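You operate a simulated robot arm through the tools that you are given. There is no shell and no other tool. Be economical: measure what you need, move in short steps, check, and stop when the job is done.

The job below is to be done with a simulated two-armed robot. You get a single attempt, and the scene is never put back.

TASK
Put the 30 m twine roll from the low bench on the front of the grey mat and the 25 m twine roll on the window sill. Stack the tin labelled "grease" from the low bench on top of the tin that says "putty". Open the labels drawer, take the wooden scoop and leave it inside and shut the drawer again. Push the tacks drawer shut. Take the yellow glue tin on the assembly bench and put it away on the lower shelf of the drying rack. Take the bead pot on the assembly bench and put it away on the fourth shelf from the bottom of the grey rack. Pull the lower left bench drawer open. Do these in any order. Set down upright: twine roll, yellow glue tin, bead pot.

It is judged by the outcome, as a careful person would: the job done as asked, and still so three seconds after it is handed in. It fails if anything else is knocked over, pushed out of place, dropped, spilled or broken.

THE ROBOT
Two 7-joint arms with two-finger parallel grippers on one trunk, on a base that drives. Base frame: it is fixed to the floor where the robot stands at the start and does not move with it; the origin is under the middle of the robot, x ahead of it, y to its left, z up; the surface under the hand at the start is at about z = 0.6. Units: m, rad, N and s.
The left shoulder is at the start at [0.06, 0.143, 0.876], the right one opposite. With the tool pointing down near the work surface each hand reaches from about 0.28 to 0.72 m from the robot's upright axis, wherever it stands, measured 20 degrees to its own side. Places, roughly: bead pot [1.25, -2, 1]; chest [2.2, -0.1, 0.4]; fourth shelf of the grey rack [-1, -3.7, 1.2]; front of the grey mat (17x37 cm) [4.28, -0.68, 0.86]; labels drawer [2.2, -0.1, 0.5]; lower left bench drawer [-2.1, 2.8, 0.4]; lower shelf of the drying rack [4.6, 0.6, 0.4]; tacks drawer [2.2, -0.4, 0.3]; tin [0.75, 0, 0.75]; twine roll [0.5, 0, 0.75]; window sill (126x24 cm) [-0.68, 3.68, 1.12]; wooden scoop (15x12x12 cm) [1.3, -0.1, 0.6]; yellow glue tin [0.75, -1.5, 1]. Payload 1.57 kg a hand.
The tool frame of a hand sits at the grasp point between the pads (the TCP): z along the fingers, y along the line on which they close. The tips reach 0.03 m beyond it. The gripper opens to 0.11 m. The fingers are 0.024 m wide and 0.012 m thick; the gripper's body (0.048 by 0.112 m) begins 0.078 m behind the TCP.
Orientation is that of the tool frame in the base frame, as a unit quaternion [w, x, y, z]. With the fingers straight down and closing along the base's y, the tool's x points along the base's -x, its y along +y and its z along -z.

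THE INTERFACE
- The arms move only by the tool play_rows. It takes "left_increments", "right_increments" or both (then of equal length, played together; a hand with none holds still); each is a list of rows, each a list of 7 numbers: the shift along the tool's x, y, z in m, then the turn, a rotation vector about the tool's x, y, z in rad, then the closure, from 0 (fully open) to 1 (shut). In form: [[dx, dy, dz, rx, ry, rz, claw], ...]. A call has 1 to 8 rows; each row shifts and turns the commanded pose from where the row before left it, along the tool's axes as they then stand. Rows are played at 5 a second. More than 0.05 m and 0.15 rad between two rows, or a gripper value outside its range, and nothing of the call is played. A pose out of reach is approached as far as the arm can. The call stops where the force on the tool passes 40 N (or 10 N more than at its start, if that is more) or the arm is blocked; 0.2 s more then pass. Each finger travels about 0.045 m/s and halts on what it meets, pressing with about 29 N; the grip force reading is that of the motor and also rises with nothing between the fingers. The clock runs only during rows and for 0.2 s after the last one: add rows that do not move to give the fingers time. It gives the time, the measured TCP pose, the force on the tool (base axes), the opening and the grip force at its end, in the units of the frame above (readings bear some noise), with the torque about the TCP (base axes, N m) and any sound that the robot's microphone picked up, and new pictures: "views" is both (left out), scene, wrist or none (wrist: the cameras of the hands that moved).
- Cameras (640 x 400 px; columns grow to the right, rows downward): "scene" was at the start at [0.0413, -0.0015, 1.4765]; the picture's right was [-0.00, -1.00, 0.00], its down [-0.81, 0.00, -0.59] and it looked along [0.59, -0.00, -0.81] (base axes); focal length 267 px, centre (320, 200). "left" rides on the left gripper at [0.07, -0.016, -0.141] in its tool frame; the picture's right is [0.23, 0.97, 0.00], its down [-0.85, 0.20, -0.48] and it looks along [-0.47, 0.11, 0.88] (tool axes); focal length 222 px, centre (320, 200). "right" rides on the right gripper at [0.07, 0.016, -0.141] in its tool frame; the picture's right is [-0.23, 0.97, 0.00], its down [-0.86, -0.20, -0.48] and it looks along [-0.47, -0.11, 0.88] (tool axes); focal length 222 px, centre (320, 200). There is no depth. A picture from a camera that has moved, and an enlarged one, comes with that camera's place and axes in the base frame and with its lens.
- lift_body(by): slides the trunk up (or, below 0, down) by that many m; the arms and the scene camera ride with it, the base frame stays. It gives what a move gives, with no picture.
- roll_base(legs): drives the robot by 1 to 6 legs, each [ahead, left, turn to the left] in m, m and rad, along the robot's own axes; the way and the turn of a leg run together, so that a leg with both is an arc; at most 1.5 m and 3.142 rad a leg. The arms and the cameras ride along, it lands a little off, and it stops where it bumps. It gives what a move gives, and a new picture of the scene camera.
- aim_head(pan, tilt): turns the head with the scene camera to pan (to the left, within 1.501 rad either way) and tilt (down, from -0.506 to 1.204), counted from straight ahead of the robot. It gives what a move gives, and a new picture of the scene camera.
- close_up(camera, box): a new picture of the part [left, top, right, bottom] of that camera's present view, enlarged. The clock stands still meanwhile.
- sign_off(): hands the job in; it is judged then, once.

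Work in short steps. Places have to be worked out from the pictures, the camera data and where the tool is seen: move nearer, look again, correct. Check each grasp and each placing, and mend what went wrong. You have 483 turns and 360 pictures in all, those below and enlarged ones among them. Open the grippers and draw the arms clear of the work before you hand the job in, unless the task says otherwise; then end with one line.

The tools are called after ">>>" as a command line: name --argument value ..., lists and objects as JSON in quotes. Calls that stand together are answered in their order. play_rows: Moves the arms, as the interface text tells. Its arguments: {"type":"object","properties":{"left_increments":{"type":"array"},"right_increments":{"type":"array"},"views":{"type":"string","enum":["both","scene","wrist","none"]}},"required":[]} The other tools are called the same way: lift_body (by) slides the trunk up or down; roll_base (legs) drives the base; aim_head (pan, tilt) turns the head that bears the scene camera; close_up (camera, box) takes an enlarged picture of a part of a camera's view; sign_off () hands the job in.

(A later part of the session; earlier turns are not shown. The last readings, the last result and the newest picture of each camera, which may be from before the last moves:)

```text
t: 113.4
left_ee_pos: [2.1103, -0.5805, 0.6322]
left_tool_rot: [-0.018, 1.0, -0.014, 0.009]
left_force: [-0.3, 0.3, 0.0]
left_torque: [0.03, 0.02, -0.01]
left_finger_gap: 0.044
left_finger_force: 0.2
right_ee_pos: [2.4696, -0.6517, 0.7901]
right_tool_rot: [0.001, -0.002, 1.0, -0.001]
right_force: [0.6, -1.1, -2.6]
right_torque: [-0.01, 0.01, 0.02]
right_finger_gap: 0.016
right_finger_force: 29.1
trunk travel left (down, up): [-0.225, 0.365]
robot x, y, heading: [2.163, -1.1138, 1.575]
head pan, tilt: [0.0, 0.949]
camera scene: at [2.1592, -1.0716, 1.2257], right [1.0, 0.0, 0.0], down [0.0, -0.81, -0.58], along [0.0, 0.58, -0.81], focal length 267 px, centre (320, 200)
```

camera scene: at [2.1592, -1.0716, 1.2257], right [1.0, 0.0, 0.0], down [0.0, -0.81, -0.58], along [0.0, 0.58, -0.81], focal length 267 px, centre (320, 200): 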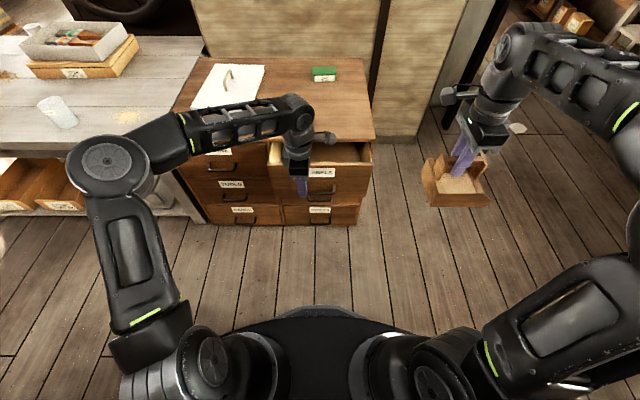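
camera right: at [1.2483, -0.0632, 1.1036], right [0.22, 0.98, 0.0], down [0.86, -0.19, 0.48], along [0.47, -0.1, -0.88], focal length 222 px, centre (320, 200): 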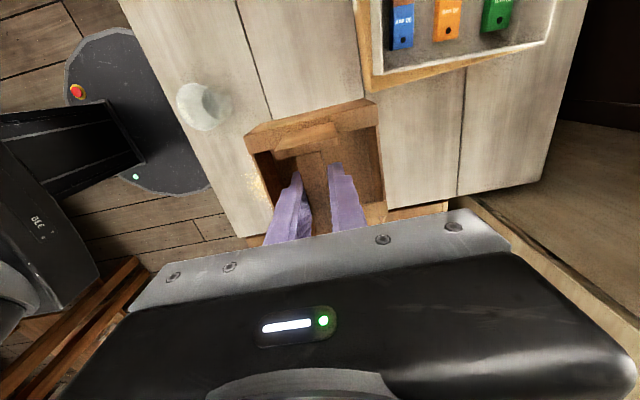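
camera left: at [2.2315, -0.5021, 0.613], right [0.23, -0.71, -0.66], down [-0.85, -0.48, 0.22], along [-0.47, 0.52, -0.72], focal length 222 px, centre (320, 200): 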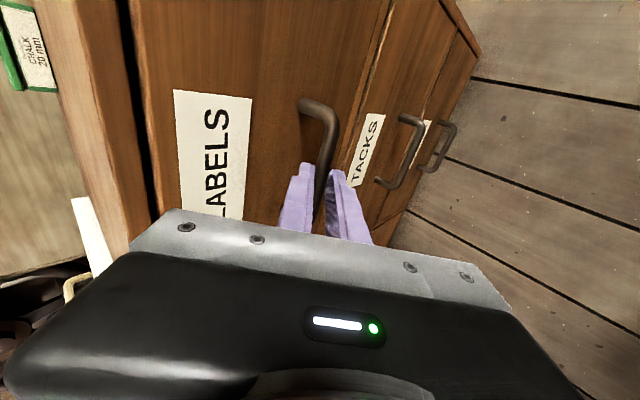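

The hand is vertical again. I raise it, move over the panel's edge and look with the wrist camera.

>>> play_rows --left_increments '[[0, 0, -0.045, 0, 0, 0, 0.5], [0, 0, -0.03, 0.035, 0, 0, 0.5], [0.01, -0.04, 0, 0, 0, 0, 0.5], [0, -0.04, 0, 0, 0, 0, 0.5], [0, -0.032, 0, 0, 0, 0, 0.5], [0, 0, 0, 0, 0, 0, 0.5]]' --views "both"

```text
t: 114.8
left_ee_pos: [2.1261, -0.471, 0.7159]
left_tool_rot: [-0.035, 0.999, -0.015, 0.01]
left_force: [0.6, 0.4, 0.2]
left_torque: [0.0, 0.03, 0.02]
left_finger_gap: 0.0549
left_finger_force: 0.1
right_ee_pos: [2.4697, -0.6518, 0.7918]
right_tool_rot: [-0.001, -0.002, 1.0, 0.0]
right_force: [0.5, 1.1, -2.9]
right_torque: [-0.03, 0.08, -0.02]
right_finger_gap: 0.0157
right_finger_force: 28.8
trunk travel left (down, up): [-0.225, 0.365]
robot x, y, heading: [2.1595, -1.1107, 1.574]
head pan, tilt: [0.0, 0.949]
camera scene: at [2.1593, -1.0715, 1.2257], right [1.0, 0.0, 0.0], down [0.0, -0.81, -0.58], along [0.0, 0.58, -0.81], focal length 267 px, centre (320, 200)
camera left: at [2.1931, -0.4673, 0.8594], right [0.2, -0.98, -0.06], down [-0.87, -0.21, 0.45], along [-0.45, -0.03, -0.89], focal length 222 px, centre (320, 200)
```

scene: 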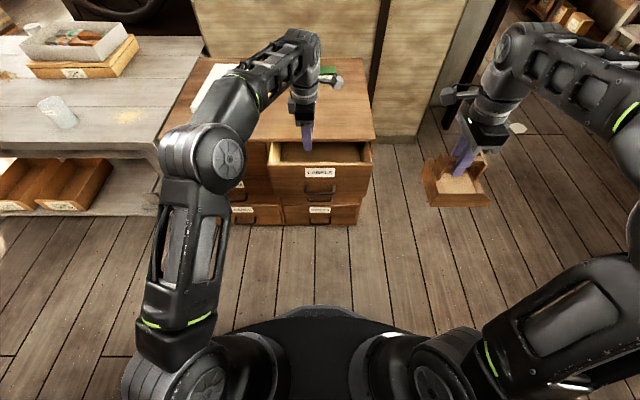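
left: 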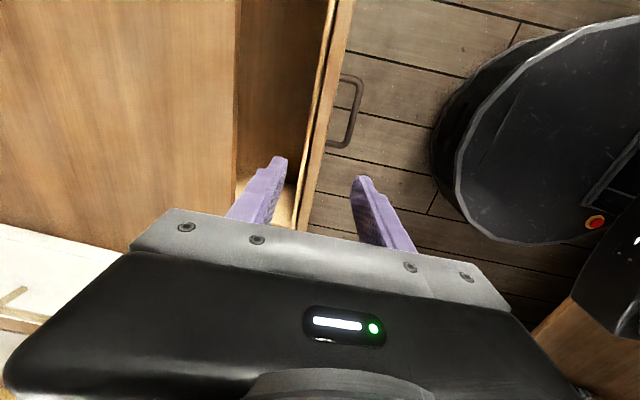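

The panel edge lies between the fingers. I descend over it and close.

>>> play_rows --left_increments '[[0, 0.004, 0.045, 0, 0, 0, 0.5], [0, 0.003, 0.045, 0, 0, 0, 0.5], [0, 0, 0.038, 0, 0, 0, 0.5], [0, 0, 0, 0, 0, 0, 1], [0, 0, 0, 0, 0, 0, 1], [0, 0, 0, 0, 0, 0, 1]]' --views "none"

```text
t: 116.2
left_ee_pos: [2.1255, -0.4712, 0.5847]
left_tool_rot: [-0.034, 0.999, -0.013, 0.008]
left_force: [-0.1, -0.8, -5.3]
left_torque: [-0.35, 0.08, 0.43]
left_finger_gap: 0.0276
left_finger_force: 25.3
right_ee_pos: [2.4696, -0.652, 0.7913]
right_tool_rot: [0.0, -0.002, 1.0, -0.002]
right_force: [-0.1, -0.3, -2.6]
right_torque: [0.03, 0.0, 0.0]
right_finger_gap: 0.0158
right_finger_force: 29.3
trunk travel left (down, up): [-0.225, 0.365]
robot x, y, heading: [2.162, -1.1146, 1.573]
head pan, tilt: [0.0, 0.949]
```

The panel edge is gripped. I pull it out another 0.15 m.

>>> play_rows --left_increments '[[0, 0.02, 0, 0, 0, 0, 1], [0, 0.035, 0, 0, 0, 0, 1], [0, 0.035, 0, 0, 0, 0, 1], [0, 0.035, 0, 0, 0, 0, 1], [0, 0.025, 0, 0, 0, 0, 1], [0, 0, 0, 0, 0, 0, 1]]' --views "scene"

```text
t: 117.6
left_ee_pos: [2.1227, -0.6214, 0.5801]
left_tool_rot: [-0.039, 0.999, -0.015, 0.01]
left_force: [21.1, 1.0, 29.6]
left_torque: [-0.69, -0.64, 0.9]
left_finger_gap: 0.0277
left_finger_force: 38.2
right_ee_pos: [2.4713, -0.652, 0.7918]
right_tool_rot: [-0.001, -0.001, 1.0, 0.001]
right_force: [-0.2, -0.3, -1.8]
right_torque: [-0.03, 0.01, -0.03]
right_finger_gap: 0.0157
right_finger_force: 28.2
trunk travel left (down, up): [-0.225, 0.365]
robot x, y, heading: [2.161, -1.109, 1.57]
head pan, tilt: [0.0, 0.949]
camera scene: at [2.1607, -1.0735, 1.2258], right [1.0, 0.0, 0.0], down [0.0, -0.81, -0.58], along [0.0, 0.58, -0.81], focal length 267 px, centre (320, 200)
```

scene: 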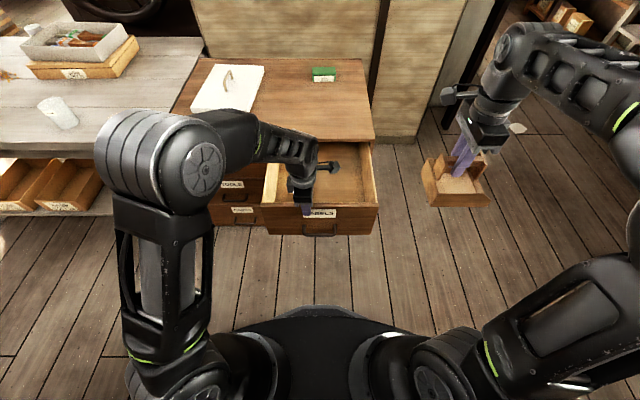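

The drawer is open about 0.25 m. I release it, raise the left hand and take it away to the left.

>>> play_rows --left_increments '[[0, 0, 0, 0, 0, 0, 0.5], [0, 0, 0, 0, 0, 0, 0.5], [0, 0, -0.05, 0, 0, 0, 0.5], [0, 0, -0.05, 0, 0, 0, 0.5], [0, 0, -0.05, 0, 0, 0, 0.5], [-0.045, 0.02, 0, 0, 0, 0, 0.5], [-0.045, 0.02, 0, 0, 0, 0, 0.5], [-0.045, 0.02, 0, 0, 0, 0, 0.5]]' --views "none"

>>> play_rows --left_increments '[[-0.045, 0.02, 0, 0, 0, 0, 0.5], [-0.045, 0.02, 0, 0, 0, 0, 0.5], [-0.045, 0, 0, 0, 0, 0, 0.5], [0, 0, 0, 0, 0, 0, 0.5]]' --right_increments '[[0.045, 0, 0, 0, 0, 0, 1], [0.045, 0.02, 0, 0, 0, 0, 1], [0.04, 0.03, 0, 0, 0, 0, 1], [0, 0, 0, 0, 0, 0, 1]]' --views "scene"

```text
t: 119.4
left_ee_pos: [1.9783, -0.6887, 0.7207]
left_tool_rot: [-0.035, 0.999, -0.015, 0.008]
left_force: [0.5, 0.6, 1.3]
left_torque: [0.0, 0.03, 0.02]
left_finger_gap: 0.055
left_finger_force: 0.1
right_ee_pos: [2.4699, -0.6519, 0.7904]
right_tool_rot: [0.0, -0.001, 1.0, 0.0]
right_force: [1.0, 0.4, -2.5]
right_torque: [0.01, 0.02, -0.01]
right_finger_gap: 0.0156
right_finger_force: 29.5
trunk travel left (down, up): [-0.225, 0.365]
robot x, y, heading: [2.1637, -1.1125, 1.575]
head pan, tilt: [0.0, 0.949]
```

```text
t: 120.4
left_ee_pos: [1.8424, -0.7238, 0.7137]
left_tool_rot: [-0.035, 0.999, -0.015, 0.009]
left_force: [-0.2, 0.3, -0.1]
left_torque: [0.02, -0.01, 0.03]
left_finger_gap: 0.0546
left_finger_force: 0.2
right_ee_pos: [2.3374, -0.601, 0.7898]
right_tool_rot: [0.0, -0.002, 1.0, -0.002]
right_force: [-0.5, -0.6, -3.8]
right_torque: [0.01, 0.03, -0.04]
right_finger_gap: 0.0159
right_finger_force: 29.4
trunk travel left (down, up): [-0.225, 0.365]
robot x, y, heading: [2.1636, -1.1134, 1.569]
head pan, tilt: [0.0, 0.949]
camera scene: at [2.1588, -1.0715, 1.2257], right [1.0, 0.0, 0.0], down [0.0, -0.81, -0.58], along [0.0, 0.58, -0.81], focal length 267 px, centre (320, 200)
```

scene: 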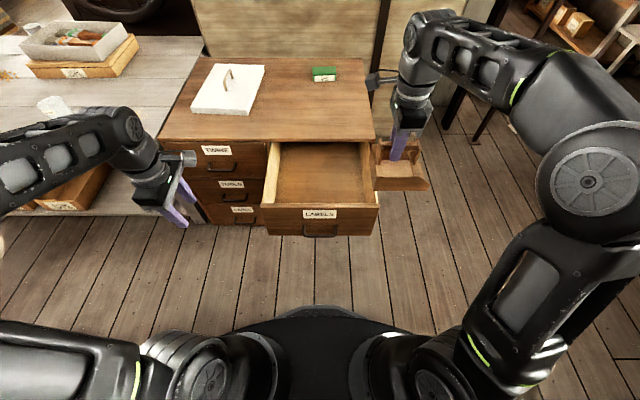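

The drawer is empty and open. I bring the scoop above its middle.

>>> play_rows --right_increments '[[0.045, 0.015, 0, 0, 0, 0, 1], [0.045, 0.02, 0, 0, 0, 0, 1], [0.045, 0.02, 0, 0, 0, 0, 1], [0.045, 0.02, 0, 0, 0, 0, 1], [0.027, 0.025, 0, 0, 0, 0, 1], [0, 0, 0, 0, 0, 0, 1]]' --views "both"

```text
t: 121.8
left_ee_pos: [1.8417, -0.7234, 0.7126]
left_tool_rot: [-0.035, 0.999, -0.015, 0.009]
left_force: [-0.2, 0.0, -0.2]
left_torque: [0.02, -0.02, 0.01]
left_finger_gap: 0.055
left_finger_force: 0.0
right_ee_pos: [2.2695, -0.5767, 0.7886]
right_tool_rot: [0.0, -0.002, 1.0, 0.0]
right_force: [-0.5, 0.4, -2.1]
right_torque: [-0.02, 0.01, 0.0]
right_finger_gap: 0.0156
right_finger_force: 29.0
right hand out of reach, approached as far as the arm can: row 2, 3, 4, 5
trunk travel left (down, up): [-0.225, 0.365]
robot x, y, heading: [2.161, -1.1133, 1.576]
head pan, tilt: [0.0, 0.949]
camera scene: at [2.1589, -1.0716, 1.2257], right [1.0, 0.0, 0.0], down [0.0, -0.81, -0.58], along [0.0, 0.58, -0.81], focal length 267 px, centre (320, 200)
camera right: at [2.2009, -0.5609, 0.9307], right [0.22, 0.97, 0.0], down [0.86, -0.2, 0.48], along [0.47, -0.11, -0.88], focal length 222 px, centre (320, 200)
```

scene: 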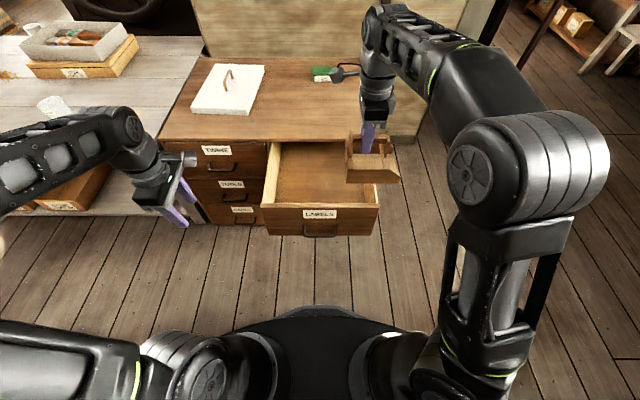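
right: 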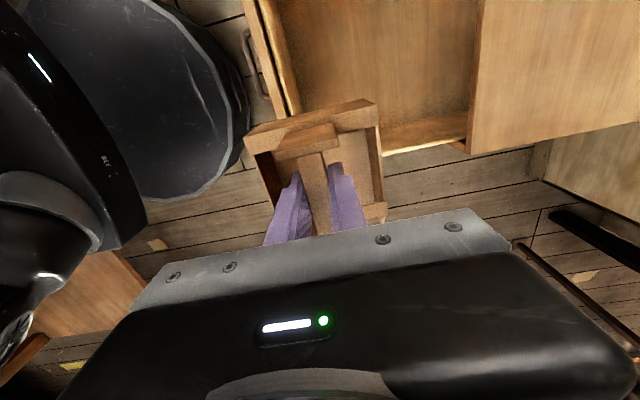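

Crossing over is at the arm's limit, so I strafe the base left 0.14 m to bring the scoop over the drawer.

>>> roll_base --legs '[[0.0, 0.14, 0]]'

>>> play_rows --right_increments '[[0, 0.04, 0, 0, 0, 0, 1], [0, 0.035, 0, 0, 0, 0, 1], [0, 0, 0, 0, 0, 0, 1]]' --views "both"

```text
t: 123.1
left_ee_pos: [1.7027, -0.7254, 0.7132]
left_tool_rot: [-0.035, 0.999, -0.013, 0.009]
left_force: [-0.2, 0.5, -0.5]
left_torque: [0.02, -0.03, 0.03]
left_finger_gap: 0.0547
left_finger_force: 0.1
right_ee_pos: [2.1302, -0.5775, 0.789]
right_tool_rot: [0.0, -0.003, 1.0, 0.0]
right_force: [-0.1, 0.2, -2.6]
right_torque: [0.0, 0.02, -0.03]
right_finger_gap: 0.0156
right_finger_force: 28.8
trunk travel left (down, up): [-0.225, 0.365]
robot x, y, heading: [2.0222, -1.1132, 1.577]
head pan, tilt: [0.0, 0.949]
camera scene: at [2.0201, -1.0724, 1.2257], right [1.0, 0.01, 0.0], down [0.01, -0.81, -0.58], along [0.0, 0.58, -0.81], focal length 267 px, centre (320, 200)
```

scene: 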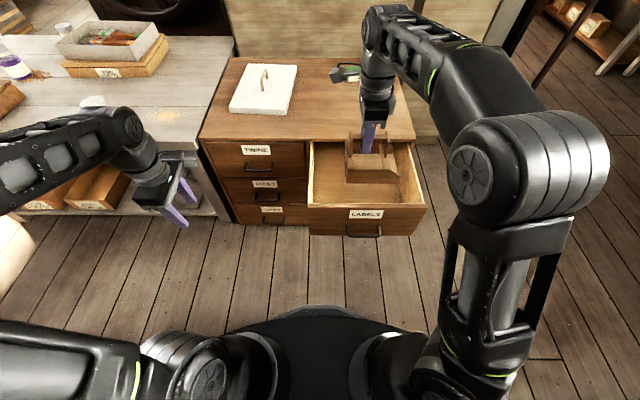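

```text
t: 123.9
left_ee_pos: [1.7018, -0.7248, 0.7129]
left_tool_rot: [-0.034, 0.999, -0.013, 0.01]
left_force: [-0.2, 0.4, -0.8]
left_torque: [-0.02, 0.0, 0.03]
left_finger_gap: 0.055
left_finger_force: 0.0
right_ee_pos: [2.1298, -0.5775, 0.7887]
right_tool_rot: [-0.001, -0.004, 1.0, 0.0]
right_force: [1.0, 0.2, -1.9]
right_torque: [0.0, 0.03, -0.01]
right_finger_gap: 0.0159
right_finger_force: 29.0
right hand out of reach, approached as far as the arm can: row 1, 2
trunk travel left (down, up): [-0.225, 0.365]
robot x, y, heading: [2.0224, -1.1171, 1.576]
head pan, tilt: [0.0, 0.949]
camera scene: at [2.0203, -1.0723, 1.2257], right [1.0, 0.01, 0.0], down [0.01, -0.81, -0.58], along [0.0, 0.58, -0.81], focal length 267 px, centre (320, 200)
camera right: at [2.0605, -0.5615, 0.9307], right [0.22, 0.98, 0.0], down [0.86, -0.19, 0.48], along [0.47, -0.1, -0.88], focal length 222 px, centre (320, 200)
```

scene: 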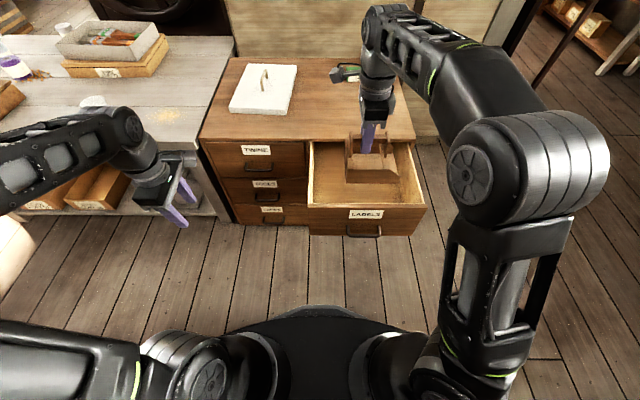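
right: 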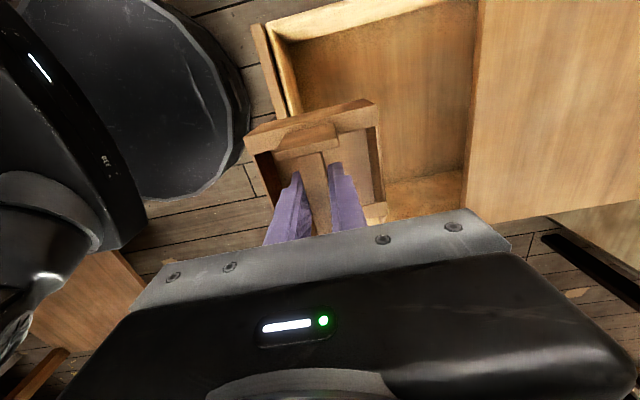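

The hand is too high relative to the lowered shoulder. I raise the trunk 0.15 m and then move forward and down.

>>> lift_body --by 0.15

>>> play_rows --right_increments '[[0, 0.04, 0.02, 0, 0, 0, 1], [0, 0.035, 0.03, 0, 0, 0, 1], [0, 0, 0.04, 0, 0, 0, 1], [0, 0, 0.04, 0, 0, 0, 1], [0, 0, 0.04, 0, 0, 0, 1], [0, 0, 0, 0, 0, 0, 1]]' --views "both"

```text
t: 125.7
left_ee_pos: [1.7018, -0.7255, 0.8628]
left_tool_rot: [-0.034, 0.999, -0.013, 0.009]
left_force: [-0.5, 0.3, 1.1]
left_torque: [-0.01, 0.0, 0.02]
left_finger_gap: 0.055
left_finger_force: 0.0
right_ee_pos: [2.129, -0.5778, 0.9382]
right_tool_rot: [0.0, -0.004, 1.0, 0.0]
right_force: [-0.6, -0.3, -2.4]
right_torque: [-0.01, 0.04, 0.01]
right_finger_gap: 0.0159
right_finger_force: 28.5
trunk travel left (down, up): [-0.375, 0.215]
robot x, y, heading: [2.0276, -1.1142, 1.572]
head pan, tilt: [0.0, 0.949]
```

```text
t: 127.1
left_ee_pos: [1.7024, -0.726, 0.8633]
left_tool_rot: [-0.035, 0.999, -0.013, 0.009]
left_force: [-0.5, -0.5, 0.5]
left_torque: [-0.02, 0.01, 0.07]
left_finger_gap: 0.0549
left_finger_force: 0.0
right_ee_pos: [2.1296, -0.5187, 0.7779]
right_tool_rot: [0.0, -0.004, 1.0, 0.0]
right_force: [1.0, -0.6, -3.4]
right_torque: [0.03, 0.02, -0.01]
right_finger_gap: 0.0159
right_finger_force: 29.1
right hand out of reach, approached as far as the arm can: row 1
trunk travel left (down, up): [-0.375, 0.215]
robot x, y, heading: [2.0244, -1.1131, 1.576]
head pan, tilt: [0.0, 0.949]
camera scene: at [2.0203, -1.0723, 1.3757], right [1.0, 0.01, 0.0], down [0.01, -0.81, -0.58], along [0.0, 0.58, -0.81], focal length 267 px, centre (320, 200)
camera right: at [2.0596, -0.5047, 0.919], right [0.22, 0.98, 0.0], down [0.86, -0.19, 0.48], along [0.47, -0.1, -0.88], focal length 222 px, centre (320, 200)
```

scene: 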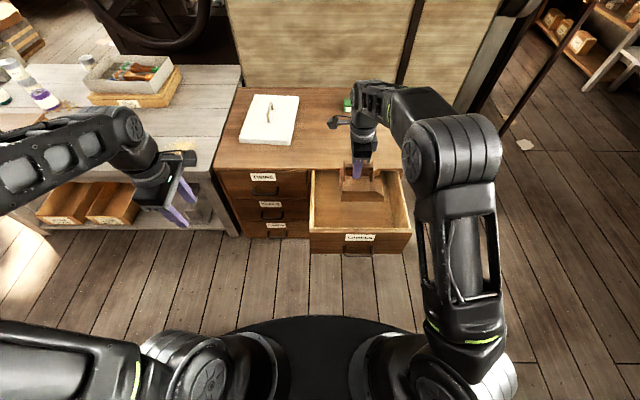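
right: 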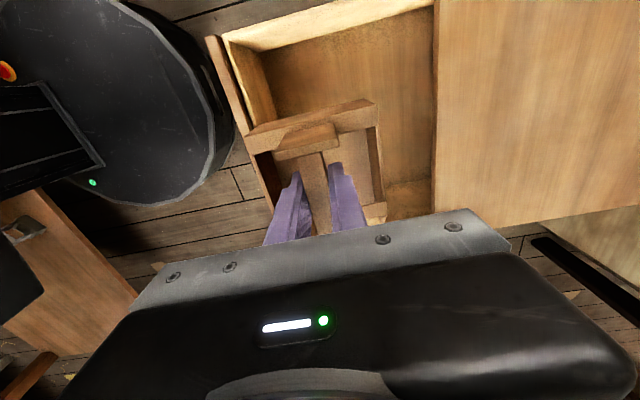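

Now within reach. I shift 2.5 cm further in and lower the scoop toward the drawer floor.

>>> play_rows --right_increments '[[0, 0.025, 0.02, 0, 0, 0, 1], [0, 0, 0.045, 0, 0, 0, 1], [0, 0, 0.045, 0, 0, 0, 1], [0, 0, 0.045, 0, 0, 0, 1], [0, 0, 0.04, 0, 0, 0, 1], [0, 0, 0, 0, 0, 0, 1]]' --views "both"

```text
t: 128.5
left_ee_pos: [1.703, -0.7253, 0.8643]
left_tool_rot: [-0.035, 0.999, -0.013, 0.009]
left_force: [0.9, 0.7, -0.5]
left_torque: [0.0, 0.02, 0.0]
left_finger_gap: 0.0551
left_finger_force: 0.0
right_ee_pos: [2.1287, -0.4941, 0.5822]
right_tool_rot: [0.0, -0.004, 1.0, -0.001]
right_force: [-0.4, -0.1, -2.4]
right_torque: [0.0, 0.04, -0.02]
right_finger_gap: 0.0159
right_finger_force: 28.8
trunk travel left (down, up): [-0.375, 0.215]
robot x, y, heading: [2.028, -1.1149, 1.581]
head pan, tilt: [0.0, 0.949]
camera scene: at [2.0203, -1.0722, 1.3757], right [1.0, 0.01, 0.0], down [0.01, -0.81, -0.58], along [0.0, 0.58, -0.81], focal length 267 px, centre (320, 200)
camera right: at [2.0595, -0.4783, 0.724], right [0.22, 0.98, 0.0], down [0.86, -0.19, 0.48], along [0.47, -0.1, -0.88], focal length 222 px, centre (320, 200)
```

scene: 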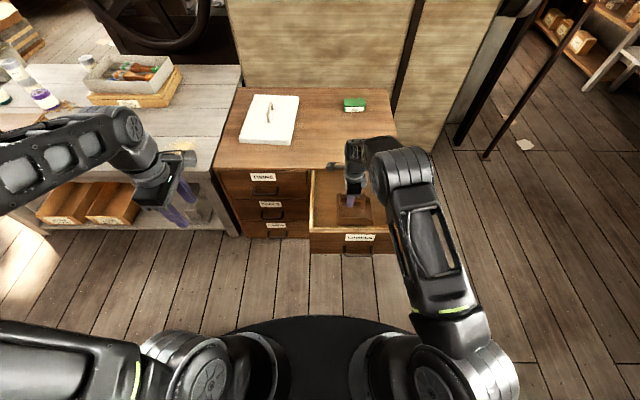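
right: 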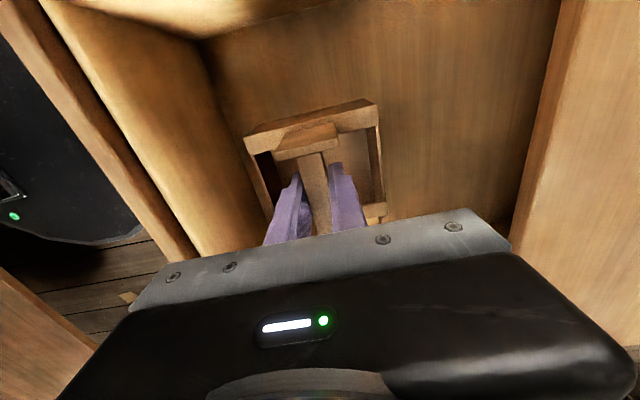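

It fits inside. I lower in small steps until the floor is felt.

>>> play_rows --right_increments '[[0, 0, 0.012, 0, 0, 0, 1], [0, 0, 0.012, 0, 0, 0, 1], [0, 0, 0.008, 0, 0, 0, 1], [0, 0, 0, 0, 0, 0, 1]]' --views "none"

>>> play_rows --right_increments '[[0, 0, 0.006, 0, 0, 0, 1], [0, 0, 0.006, 0, 0, 0, 1], [0, 0, 0.006, 0, 0, 0, 1], [0, 0, 0, 0, 0, 0, 1]]' --views "none"

```text
t: 129.5
left_ee_pos: [1.7007, -0.7246, 0.8638]
left_tool_rot: [-0.035, 0.999, -0.013, 0.009]
left_force: [0.5, 0.2, -0.7]
left_torque: [-0.02, -0.02, 0.0]
left_finger_gap: 0.0549
left_finger_force: 0.1
right_ee_pos: [2.1288, -0.4961, 0.5531]
right_tool_rot: [0.0, -0.003, 1.0, 0.0]
right_force: [-0.2, -0.1, -2.8]
right_torque: [0.01, 0.03, -0.03]
right_finger_gap: 0.0158
right_finger_force: 29.3
trunk travel left (down, up): [-0.375, 0.215]
robot x, y, heading: [2.0245, -1.1154, 1.575]
head pan, tilt: [0.0, 0.949]
```

```text
t: 130.5
left_ee_pos: [1.7023, -0.7251, 0.8634]
left_tool_rot: [-0.035, 0.999, -0.013, 0.009]
left_force: [-0.3, -0.3, 0.9]
left_torque: [-0.03, -0.01, -0.01]
left_finger_gap: 0.055
left_finger_force: 0.1
right_ee_pos: [2.1284, -0.4949, 0.5333]
right_tool_rot: [0.0, -0.003, 1.0, 0.0]
right_force: [0.4, 0.9, -2.3]
right_torque: [0.01, 0.04, 0.02]
right_finger_gap: 0.0157
right_finger_force: 29.4
trunk travel left (down, up): [-0.375, 0.215]
robot x, y, heading: [2.0235, -1.1133, 1.579]
head pan, tilt: [0.0, 0.949]
```

>>> play_rows --right_increments '[[0, 0, 0.005, 0, 0, 0, 1], [0, 0, 0.005, 0, 0, 0, 1], [0, 0, 0, 0, 0, 0, 1]]' --views "none"

>>> play_rows --right_increments '[[0, 0, 0.004, 0, 0, 0, 1], [0, 0, 0.004, 0, 0, 0, 1], [0, 0, 0, 0, 0, 0, 1]]' --views "wrist"

```text
t: 131.3
left_ee_pos: [1.7013, -0.7246, 0.8635]
left_tool_rot: [-0.034, 0.999, -0.013, 0.009]
left_force: [0.7, 0.3, -1.3]
left_torque: [0.0, 0.01, -0.02]
left_finger_gap: 0.055
left_finger_force: 0.0
right_ee_pos: [2.1287, -0.4965, 0.5233]
right_tool_rot: [0.001, -0.003, 1.0, 0.0]
right_force: [0.3, 0.3, -2.9]
right_torque: [0.0, 0.03, 0.04]
right_finger_gap: 0.0158
right_finger_force: 28.9
trunk travel left (down, up): [-0.375, 0.215]
robot x, y, heading: [2.0223, -1.1177, 1.579]
head pan, tilt: [0.0, 0.949]
```

```text
t: 132.1
left_ee_pos: [1.7021, -0.7257, 0.8629]
left_tool_rot: [-0.036, 0.999, -0.013, 0.009]
left_force: [-0.3, -0.4, 1.2]
left_torque: [0.0, -0.01, -0.03]
left_finger_gap: 0.055
left_finger_force: 0.1
right_ee_pos: [2.1276, -0.4976, 0.5157]
right_tool_rot: [0.0, -0.004, 1.0, 0.001]
right_force: [1.1, 0.5, -1.5]
right_torque: [-0.03, 0.02, -0.01]
right_finger_gap: 0.016
right_finger_force: 29.3
trunk travel left (down, up): [-0.375, 0.215]
robot x, y, heading: [2.0236, -1.1115, 1.579]
head pan, tilt: [0.0, 0.949]
camera right: at [2.0583, -0.4819, 0.6581], right [0.22, 0.98, 0.0], down [0.86, -0.19, 0.48], along [0.47, -0.11, -0.88], focal length 222 px, centre (320, 200)
```

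right: 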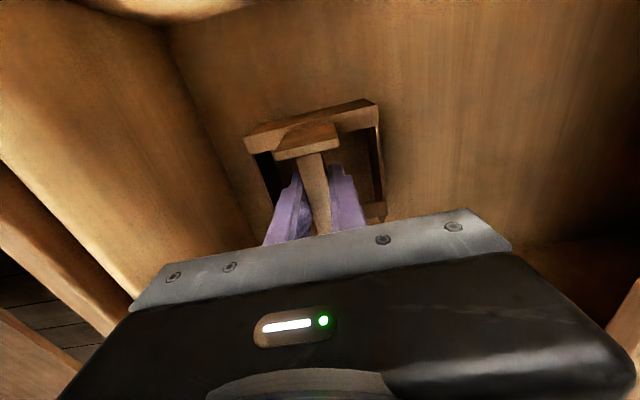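

Close to the floor. A few more millimetres.

>>> play_rows --right_increments '[[0, 0, 0.004, 0, 0, 0, 1], [0, 0, 0.004, 0, 0, 0, 1], [0, 0, 0, 0, 0, 0, 1]]' --views "none"

>>> play_rows --right_increments '[[0, 0, 0.004, 0, 0, 0, 1], [0, 0, 0.004, 0, 0, 0, 1], [0, 0, 0, 0, 0, 0, 1]]' --views "none"

```text
t: 132.9
left_ee_pos: [1.7026, -0.7272, 0.8648]
left_tool_rot: [-0.036, 0.999, -0.014, 0.009]
left_force: [0.2, -0.6, -0.1]
left_torque: [0.02, 0.0, 0.01]
left_finger_gap: 0.0548
left_finger_force: 0.0
right_ee_pos: [2.1272, -0.4967, 0.5117]
right_tool_rot: [-0.002, -0.003, 1.0, 0.004]
right_force: [-1.9, -0.3, 25.5]
right_torque: [-0.13, 0.04, -0.02]
right_finger_gap: 0.0159
right_finger_force: 29.2
trunk travel left (down, up): [-0.375, 0.215]
robot x, y, heading: [2.0225, -1.1113, 1.581]
head pan, tilt: [0.0, 0.949]
```

```text
t: 133.7
left_ee_pos: [1.702, -0.7276, 0.8657]
left_tool_rot: [-0.035, 0.999, -0.012, 0.009]
left_force: [-0.5, 0.1, 0.8]
left_torque: [-0.05, 0.04, 0.03]
left_finger_gap: 0.0551
left_finger_force: 0.1
right_ee_pos: [2.1288, -0.4984, 0.5014]
right_tool_rot: [0.0, -0.004, 1.0, 0.001]
right_force: [-0.3, 0.8, 25.7]
right_torque: [-0.06, 0.06, -0.02]
right_finger_gap: 0.0155
right_finger_force: 29.3
trunk travel left (down, up): [-0.375, 0.215]
robot x, y, heading: [2.0203, -1.1141, 1.579]
head pan, tilt: [0.0, 0.949]
```

Contact: the scoop rests on the drawer floor. I release it and raise the hand straight up.

>>> play_rows --right_increments '[[0, 0, -0.004, 0, 0, 0, 1], [0, 0, 0, 0, 0, 0, 0.65], [0, 0, 0, 0, 0, 0, 0.65], [0, 0, -0.03, 0, 0, 0, 0.65], [0, 0, -0.05, 0, 0, 0, 0.65], [0, 0, -0.05, 0, 0, 0, 0.65], [0, 0, -0.05, 0, 0, 0, 0.65], [0, 0, -0.05, 0, 0, 0, 0.65]]' --views "both"

```text
t: 135.5
left_ee_pos: [1.7015, -0.7253, 0.8645]
left_tool_rot: [-0.035, 0.999, -0.013, 0.009]
left_force: [-0.5, -0.5, 1.1]
left_torque: [-0.01, -0.02, -0.01]
left_finger_gap: 0.0549
left_finger_force: 0.0
right_ee_pos: [2.1278, -0.4969, 0.7351]
right_tool_rot: [0.001, -0.003, 1.0, -0.001]
right_force: [0.0, 0.9, 0.0]
right_torque: [0.03, 0.02, 0.0]
right_finger_gap: 0.0384
right_finger_force: 0.1
trunk travel left (down, up): [-0.375, 0.215]
robot x, y, heading: [2.0228, -1.1148, 1.578]
head pan, tilt: [0.0, 0.949]
camera scene: at [2.0203, -1.0727, 1.3756], right [1.0, 0.01, 0.0], down [0.01, -0.81, -0.58], along [0.0, 0.58, -0.81], focal length 267 px, centre (320, 200)
camera right: at [2.0594, -0.482, 0.8771], right [0.22, 0.98, 0.0], down [0.86, -0.19, 0.48], along [0.47, -0.11, -0.88], focal length 222 px, centre (320, 200)
```

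scene: 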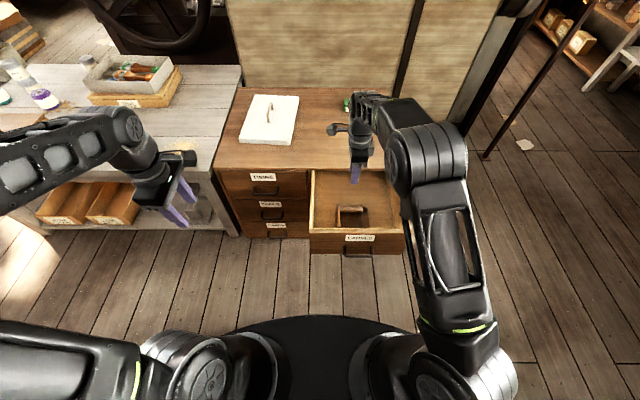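
right: 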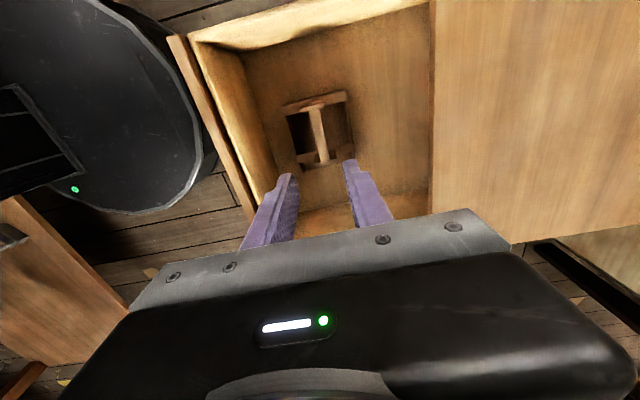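

The scoop sits in the drawer, below its rim. Now I bring the right hand, closed, in front of the drawer face to push it shut.

>>> play_rows --right_increments '[[0, -0.045, 0, 0, 0, 0, 1], [-0.01, -0.045, 0, 0, 0, 0, 1], [-0.01, -0.045, 0, 0, 0, 0, 1], [-0.01, -0.045, 0, 0, 0, 0, 1], [0, -0.03, 0.03, 0, 0, 0, 1], [0, 0, 0.05, 0, 0, 0, 1], [0, 0, 0.05, 0, 0, 0, 1], [0, 0, 0.045, 0, 0, 0, 1]]' --views "scene"

```text
t: 137.3
left_ee_pos: [1.7029, -0.7247, 0.8634]
left_tool_rot: [-0.034, 0.999, -0.012, 0.01]
left_force: [-0.4, 0.6, 0.1]
left_torque: [0.01, 0.02, 0.0]
left_finger_gap: 0.055
left_finger_force: 0.0
right_ee_pos: [2.1613, -0.706, 0.5599]
right_tool_rot: [0.0, -0.004, 1.0, 0.0]
right_force: [0.2, 0.2, 0.8]
right_torque: [0.0, 0.0, -0.02]
right_finger_gap: 0.0
right_finger_force: 21.2
trunk travel left (down, up): [-0.375, 0.215]
robot x, y, heading: [2.0221, -1.1136, 1.573]
head pan, tilt: [0.0, 0.949]
camera scene: at [2.0203, -1.0723, 1.3757], right [1.0, 0.01, 0.0], down [0.01, -0.81, -0.58], along [0.0, 0.58, -0.81], focal length 267 px, centre (320, 200)
```

scene: 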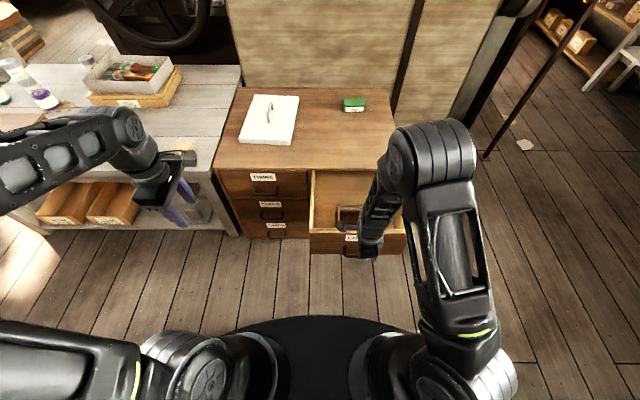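

I push the drawer shut along +y.

>>> play_rows --right_increments '[[0, 0.035, 0, 0, 0, 0, 1], [0, 0.035, 0, 0, 0, 0, 1], [0, 0.035, 0, 0, 0, 0, 1], [0, 0.035, 0, 0, 0, 0, 1], [0, 0.035, 0, 0, 0, 0, 1], [0, 0.035, 0, 0, 0, 0, 1], [0, 0.035, 0, 0, 0, 0, 1], [0, 0.035, 0, 0, 0, 0, 1]]' --views "scene"

>>> play_rows --right_increments '[[0, 0.02, 0, 0, 0, 0, 1], [0, 0.01, 0, 0, 0, 0, 1], [0, 0.008, 0, 0, 0, 0, 1], [0, 0.008, 0, 0, 0, 0, 1]]' --views "scene"

```text
t: 139.1
left_ee_pos: [1.7018, -0.7257, 0.8637]
left_tool_rot: [-0.035, 0.999, -0.013, 0.009]
left_force: [0.0, 1.0, 0.5]
left_torque: [0.01, 0.02, 0.01]
left_finger_gap: 0.055
left_finger_force: 0.0
right_ee_pos: [2.1588, -0.4253, 0.5591]
right_tool_rot: [0.0, -0.002, 1.0, 0.0]
right_force: [-0.1, -0.1, 0.0]
right_torque: [-0.02, -0.03, 0.03]
right_finger_gap: 0.0
right_finger_force: 21.4
trunk travel left (down, up): [-0.375, 0.215]
robot x, y, heading: [2.0234, -1.1151, 1.577]
head pan, tilt: [0.0, 0.949]
camera scene: at [2.0206, -1.0719, 1.3757], right [1.0, 0.01, 0.0], down [0.01, -0.81, -0.58], along [0.0, 0.58, -0.81], focal length 267 px, centre (320, 200)
```

scene: 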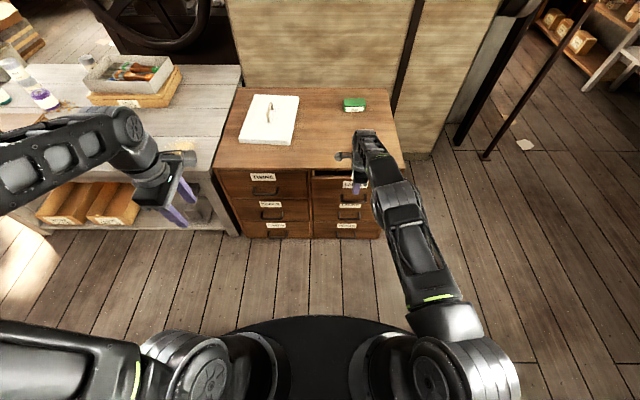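

```text
t: 140.1
left_ee_pos: [1.702, -0.7239, 0.8636]
left_tool_rot: [-0.035, 0.999, -0.014, 0.009]
left_force: [-0.2, 0.4, 0.0]
left_torque: [-0.02, -0.01, 0.04]
left_finger_gap: 0.055
left_finger_force: 0.1
right_ee_pos: [2.1599, -0.4214, 0.5606]
right_tool_rot: [0.0, -0.003, 1.0, 0.0]
right_force: [-0.8, -0.5, -0.1]
right_torque: [-0.02, -0.04, 0.0]
right_finger_gap: 0.0
right_finger_force: 21.9
right hand out of reach, approached as far as the arm can: row 1, 2, 3, 4
trunk travel left (down, up): [-0.375, 0.215]
robot x, y, heading: [2.0229, -1.1126, 1.574]
head pan, tilt: [0.0, 0.949]
camera scene: at [2.0203, -1.0724, 1.3757], right [1.0, 0.01, 0.0], down [0.01, -0.81, -0.58], along [0.0, 0.58, -0.81], focal length 267 px, centre (320, 200)
```

scene: 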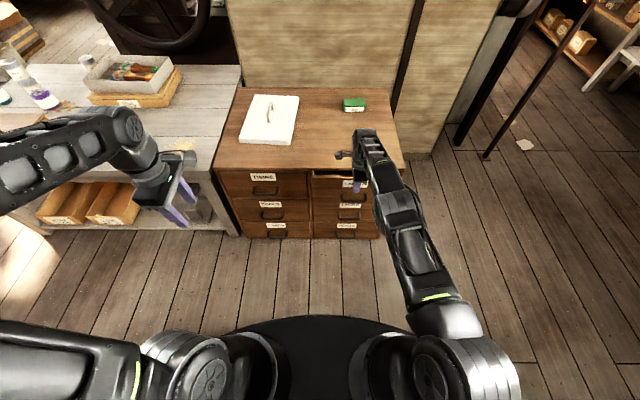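

The arm is at full reach with ~4 cm to go; I drive forward 3 cm and finish the push with the arm.

>>> roll_base --legs '[[0.03, 0, 0]]'

>>> play_rows --right_increments '[[0, 0.005, 0, 0, 0, 0, 1], [0, 0.005, 0, 0, 0, 0, 1], [0, 0.005, 0, 0, 0, 0, 1], [0, 0.005, 0, 0, 0, 0, 1]]' --views "wrist"

```text
t: 140.9
left_ee_pos: [1.7016, -0.6951, 0.8631]
left_tool_rot: [-0.035, 0.999, -0.013, 0.009]
left_force: [0.7, 0.5, 0.2]
left_torque: [0.0, 0.0, -0.01]
left_finger_gap: 0.0551
left_finger_force: 0.1
right_ee_pos: [2.1611, -0.3914, 0.5601]
right_tool_rot: [0.0, -0.003, 1.0, -0.001]
right_force: [0.7, 0.1, -0.8]
right_torque: [0.01, -0.01, -0.01]
right_finger_gap: 0.0
right_finger_force: 21.5
trunk travel left (down, up): [-0.375, 0.215]
robot x, y, heading: [2.0242, -1.0839, 1.577]
head pan, tilt: [0.0, 0.949]
camera scene: at [2.0201, -1.042, 1.3756], right [1.0, 0.01, 0.0], down [0.01, -0.81, -0.58], along [0.0, 0.58, -0.81], focal length 267 px, centre (320, 200)
```

scene: 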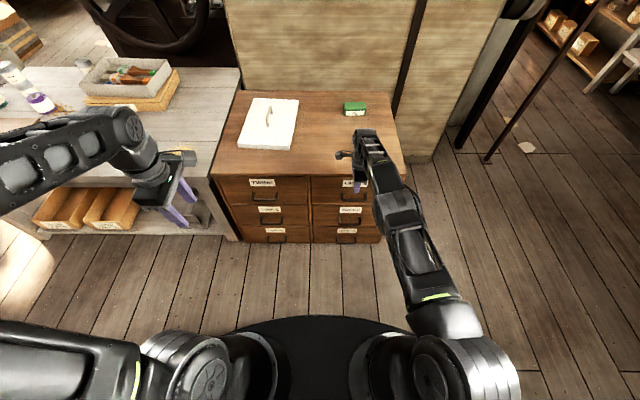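

```text
t: 141.9
left_ee_pos: [1.7018, -0.6947, 0.864]
left_tool_rot: [-0.035, 0.999, -0.012, 0.01]
left_force: [1.3, 0.1, 0.0]
left_torque: [0.02, 0.02, 0.0]
left_finger_gap: 0.0551
left_finger_force: 0.1
right_ee_pos: [2.1602, -0.3911, 0.5607]
right_tool_rot: [-0.001, -0.004, 1.0, 0.0]
right_force: [0.4, 0.5, 0.5]
right_torque: [0.0, 0.0, 0.0]
right_finger_gap: 0.0001
right_finger_force: 21.5
right hand out of reach, approached as far as the arm can: row 1, 2, 3, 4
trunk travel left (down, up): [-0.375, 0.215]
robot x, y, heading: [2.0214, -1.087, 1.576]
head pan, tilt: [0.0, 0.949]
camera right: at [2.0908, -0.3755, 0.7023], right [0.22, 0.98, 0.0], down [0.86, -0.19, 0.48], along [0.47, -0.1, -0.88], focal length 222 px, centre (320, 200)
```

right: 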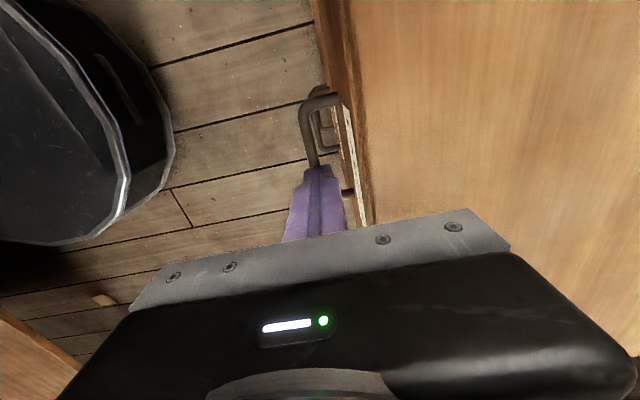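

About 1 cm remains. I pull the hand back, drive 5 cm nearer, then push with the arm so contact force is watched.

>>> play_rows --right_increments '[[0, -0.04, 0, 0, 0, 0, 1], [0, -0.02, 0, 0, 0, 0, 1]]' --views "none"

>>> roll_base --legs '[[0.05, 0, 0]]'

>>> play_rows --right_increments '[[0, 0.01, 0, 0, 0, 0, 1], [0, 0.008, 0, 0, 0, 0, 1], [0, 0.006, 0, 0, 0, 0, 1], [0, 0.006, 0, 0, 0, 0, 1], [0, 0.006, 0, 0, 0, 0, 1], [0, 0.006, 0, 0, 0, 0, 1]]' --views "wrist"

```text
t: 142.5
left_ee_pos: [1.7008, -0.6971, 0.8642]
left_tool_rot: [-0.034, 0.999, -0.013, 0.009]
left_force: [-0.9, -0.1, 0.0]
left_torque: [0.05, 0.0, -0.02]
left_finger_gap: 0.0552
left_finger_force: 0.1
right_ee_pos: [2.1598, -0.4509, 0.5614]
right_tool_rot: [0.0, -0.005, 1.0, 0.002]
right_force: [-0.4, 0.3, 0.1]
right_torque: [-0.01, -0.01, 0.01]
right_finger_gap: 0.0
right_finger_force: 21.4
trunk travel left (down, up): [-0.375, 0.215]
robot x, y, heading: [2.0235, -1.0855, 1.575]
head pan, tilt: [0.0, 0.949]
```

```text
t: 143.4
left_ee_pos: [1.7012, -0.6461, 0.8636]
left_tool_rot: [-0.034, 0.999, -0.013, 0.009]
left_force: [-0.5, 0.2, -1.3]
left_torque: [0.02, 0.0, 0.01]
left_finger_gap: 0.0547
left_finger_force: 0.0
right_ee_pos: [2.1596, -0.4011, 0.5598]
right_tool_rot: [0.0, -0.004, 1.0, 0.0]
right_force: [0.3, 0.3, -0.2]
right_torque: [0.03, 0.0, 0.03]
right_finger_gap: 0.0
right_finger_force: 21.2
trunk travel left (down, up): [-0.375, 0.215]
robot x, y, heading: [2.024, -1.033, 1.583]
head pan, tilt: [0.0, 0.949]
camera scene: at [2.0197, -0.9925, 1.3756], right [1.0, 0.01, 0.0], down [0.01, -0.81, -0.58], along [0.0, 0.58, -0.81], focal length 267 px, centre (320, 200)
```

scene: 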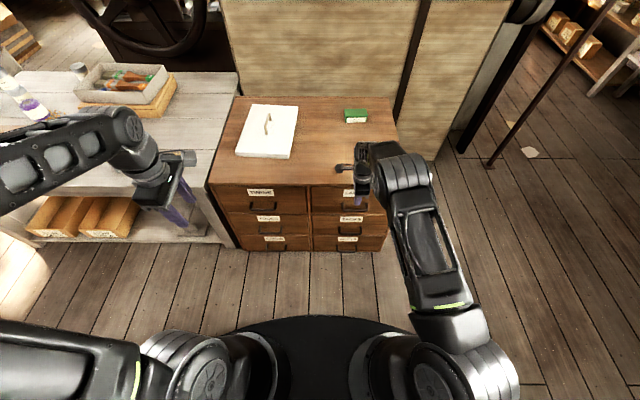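

```text
t: 144.5
left_ee_pos: [1.7005, -0.6475, 0.8631]
left_tool_rot: [-0.035, 0.999, -0.014, 0.009]
left_force: [0.2, 0.4, -0.6]
left_torque: [0.01, 0.01, -0.01]
left_finger_gap: 0.0549
left_finger_force: 0.0
right_ee_pos: [2.1614, -0.3777, 0.5584]
right_tool_rot: [0.0, -0.003, 1.0, -0.011]
right_force: [-0.2, -12.9, 4.2]
right_torque: [0.37, -0.1, -0.16]
right_finger_gap: 0.0004
right_finger_force: 21.6
trunk travel left (down, up): [-0.375, 0.215]
robot x, y, heading: [2.0189, -1.0362, 1.581]
head pan, tilt: [0.0, 0.949]
stopped in row 5 (right hand): the force on the tool passed its limit at 50 N (the readings are from after the stop); the commanded pose is now the measured one
camera right: at [2.0913, -0.3588, 0.6995], right [0.22, 0.97, -0.02], down [0.86, -0.18, 0.48], along [0.47, -0.13, -0.88], focal length 222 px, centre (320, 200)
```

right: 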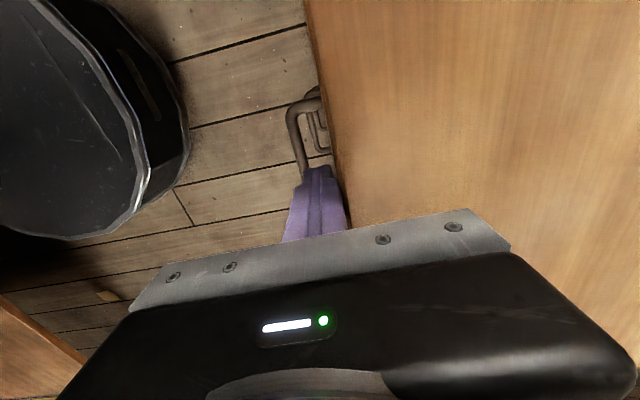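

The labels drawer is shut (firm stop, flush). I retract the right hand and raise the trunk back.

>>> play_rows --right_increments '[[0, -0.04, 0, 0, 0, 0, 1], [0, -0.04, 0, 0, 0, 0, 0.5], [0, -0.04, -0.02, 0, 0, 0, 0.2], [0, 0, -0.05, 0, 0, 0, 0], [0, 0, -0.05, 0, 0, 0, 0], [0, 0, -0.05, 0, 0, 0, 0], [0, 0, -0.05, 0, 0, 0, 0]]' --views "none"

>>> lift_body --by 0.15

>>> close_up --camera "scene" --box '[200, 160, 420, 280]'

```text
t: 146.1
left_ee_pos: [1.7006, -0.6488, 0.8636]
left_tool_rot: [-0.034, 0.999, -0.013, 0.009]
left_force: [0.4, 0.9, 0.8]
left_torque: [-0.02, 0.01, 0.01]
left_finger_gap: 0.0549
left_finger_force: 0.0
right_ee_pos: [2.161, -0.4927, 0.7818]
right_tool_rot: [0.0, -0.003, 1.0, -0.009]
right_force: [0.9, -0.1, 0.5]
right_torque: [-0.01, 0.01, -0.02]
right_finger_gap: 0.1099
right_finger_force: 0.1
trunk travel left (down, up): [-0.375, 0.215]
robot x, y, heading: [2.0247, -1.0354, 1.583]
head pan, tilt: [0.0, 0.949]
```

```text
t: 147.9
left_ee_pos: [1.703, -0.6473, 1.0143]
left_tool_rot: [-0.035, 0.999, -0.013, 0.009]
left_force: [0.2, 0.0, -0.2]
left_torque: [0.0, 0.03, -0.03]
left_finger_gap: 0.0548
left_finger_force: 0.0
right_ee_pos: [2.1597, -0.4933, 0.9301]
right_tool_rot: [0.0, -0.003, 1.0, -0.009]
right_force: [0.5, -0.4, 0.4]
right_torque: [0.02, 0.03, -0.02]
right_finger_gap: 0.1099
right_finger_force: 0.0
trunk travel left (down, up): [-0.525, 0.065]
robot x, y, heading: [2.0192, -1.0338, 1.577]
head pan, tilt: [0.0, 0.949]
```

```text
2.91 times, centred on (310, 220) of scene
camera zoom: at [2.0197, -0.9938, 1.5256], right [1.0, 0.01, 0.0], down [0.01, -0.81, -0.58], along [0.0, 0.58, -0.81], focal length 777 px, centre (349, 142)
```

zoom: 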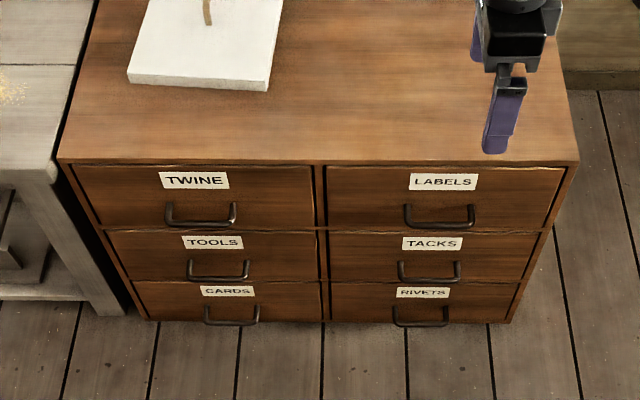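

All six drawers are flush. I drive back west to the end of the assembly bench, facing +x, for the glue tin.

>>> roll_base --legs '[[0.08, 1.1, 0], [0, 1.15, 0], [0, 0, -1.575], [0, -0.35, 0]]'

>>> aim_head --pan 0 --tilt 0.7

```text
t: 164.6
left_ee_pos: [0.1689, -0.9946, 1.0141]
left_tool_rot: [-0.02, 0.712, -0.701, 0.03]
left_force: [-0.7, -1.0, -0.2]
left_torque: [0.03, 0.03, 0.02]
left_finger_gap: 0.0552
left_finger_force: 0.0
right_ee_pos: [0.3442, -1.4467, 0.9292]
right_tool_rot: [-0.007, 0.689, 0.724, -0.005]
right_force: [-0.3, -0.8, 0.5]
right_torque: [0.0, -0.02, 0.0]
right_finger_gap: 0.1101
right_finger_force: 0.0
trunk travel left (down, up): [-0.525, 0.065]
robot x, y, heading: [-0.2101, -1.3323, 0.051]
head pan, tilt: [0.0, 0.949]
camera scene: at [-0.165, -1.3313, 1.5257], right [0.05, -1.0, 0.0], down [-0.81, -0.04, -0.58], along [0.58, 0.03, -0.81], focal length 267 px, centre (320, 200)
```

scene: 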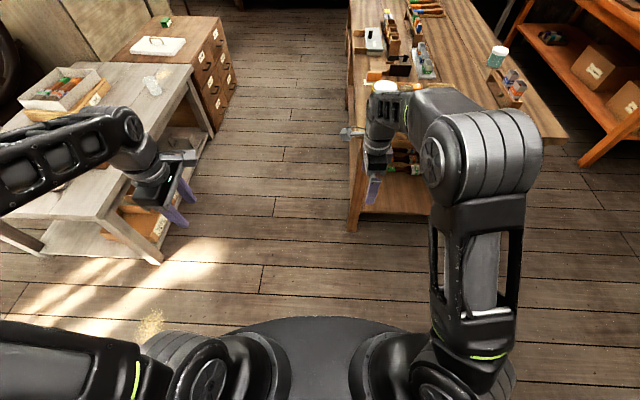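

```text
t: 165.3
left_ee_pos: [0.1697, -0.9935, 1.0135]
left_tool_rot: [-0.019, 0.713, -0.701, 0.03]
left_force: [-0.2, 0.8, 0.1]
left_torque: [0.0, 0.01, 0.03]
left_finger_gap: 0.0548
left_finger_force: 0.2
right_ee_pos: [0.3434, -1.4466, 0.9302]
right_tool_rot: [-0.006, 0.689, 0.724, -0.006]
right_force: [0.9, -0.4, 0.6]
right_torque: [0.01, 0.01, 0.02]
right_finger_gap: 0.11
right_finger_force: 0.1
trunk travel left (down, up): [-0.525, 0.065]
robot x, y, heading: [-0.2036, -1.3281, 0.048]
head pan, tilt: [0.0, 0.7]
camera scene: at [-0.1528, -1.3298, 1.5454], right [0.05, -1.0, 0.0], down [-0.64, -0.03, -0.76], along [0.76, 0.04, -0.64], focal length 267 px, centre (320, 200)
```

scene: 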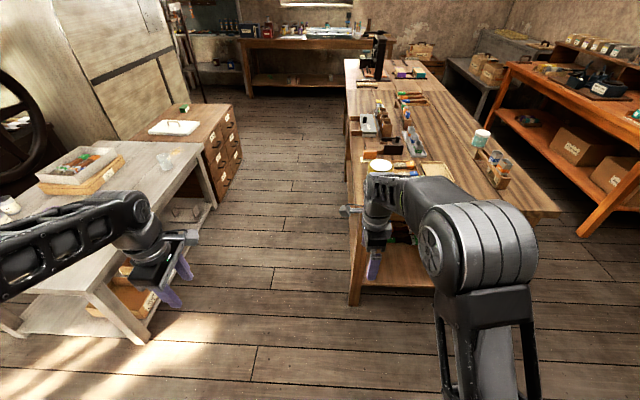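

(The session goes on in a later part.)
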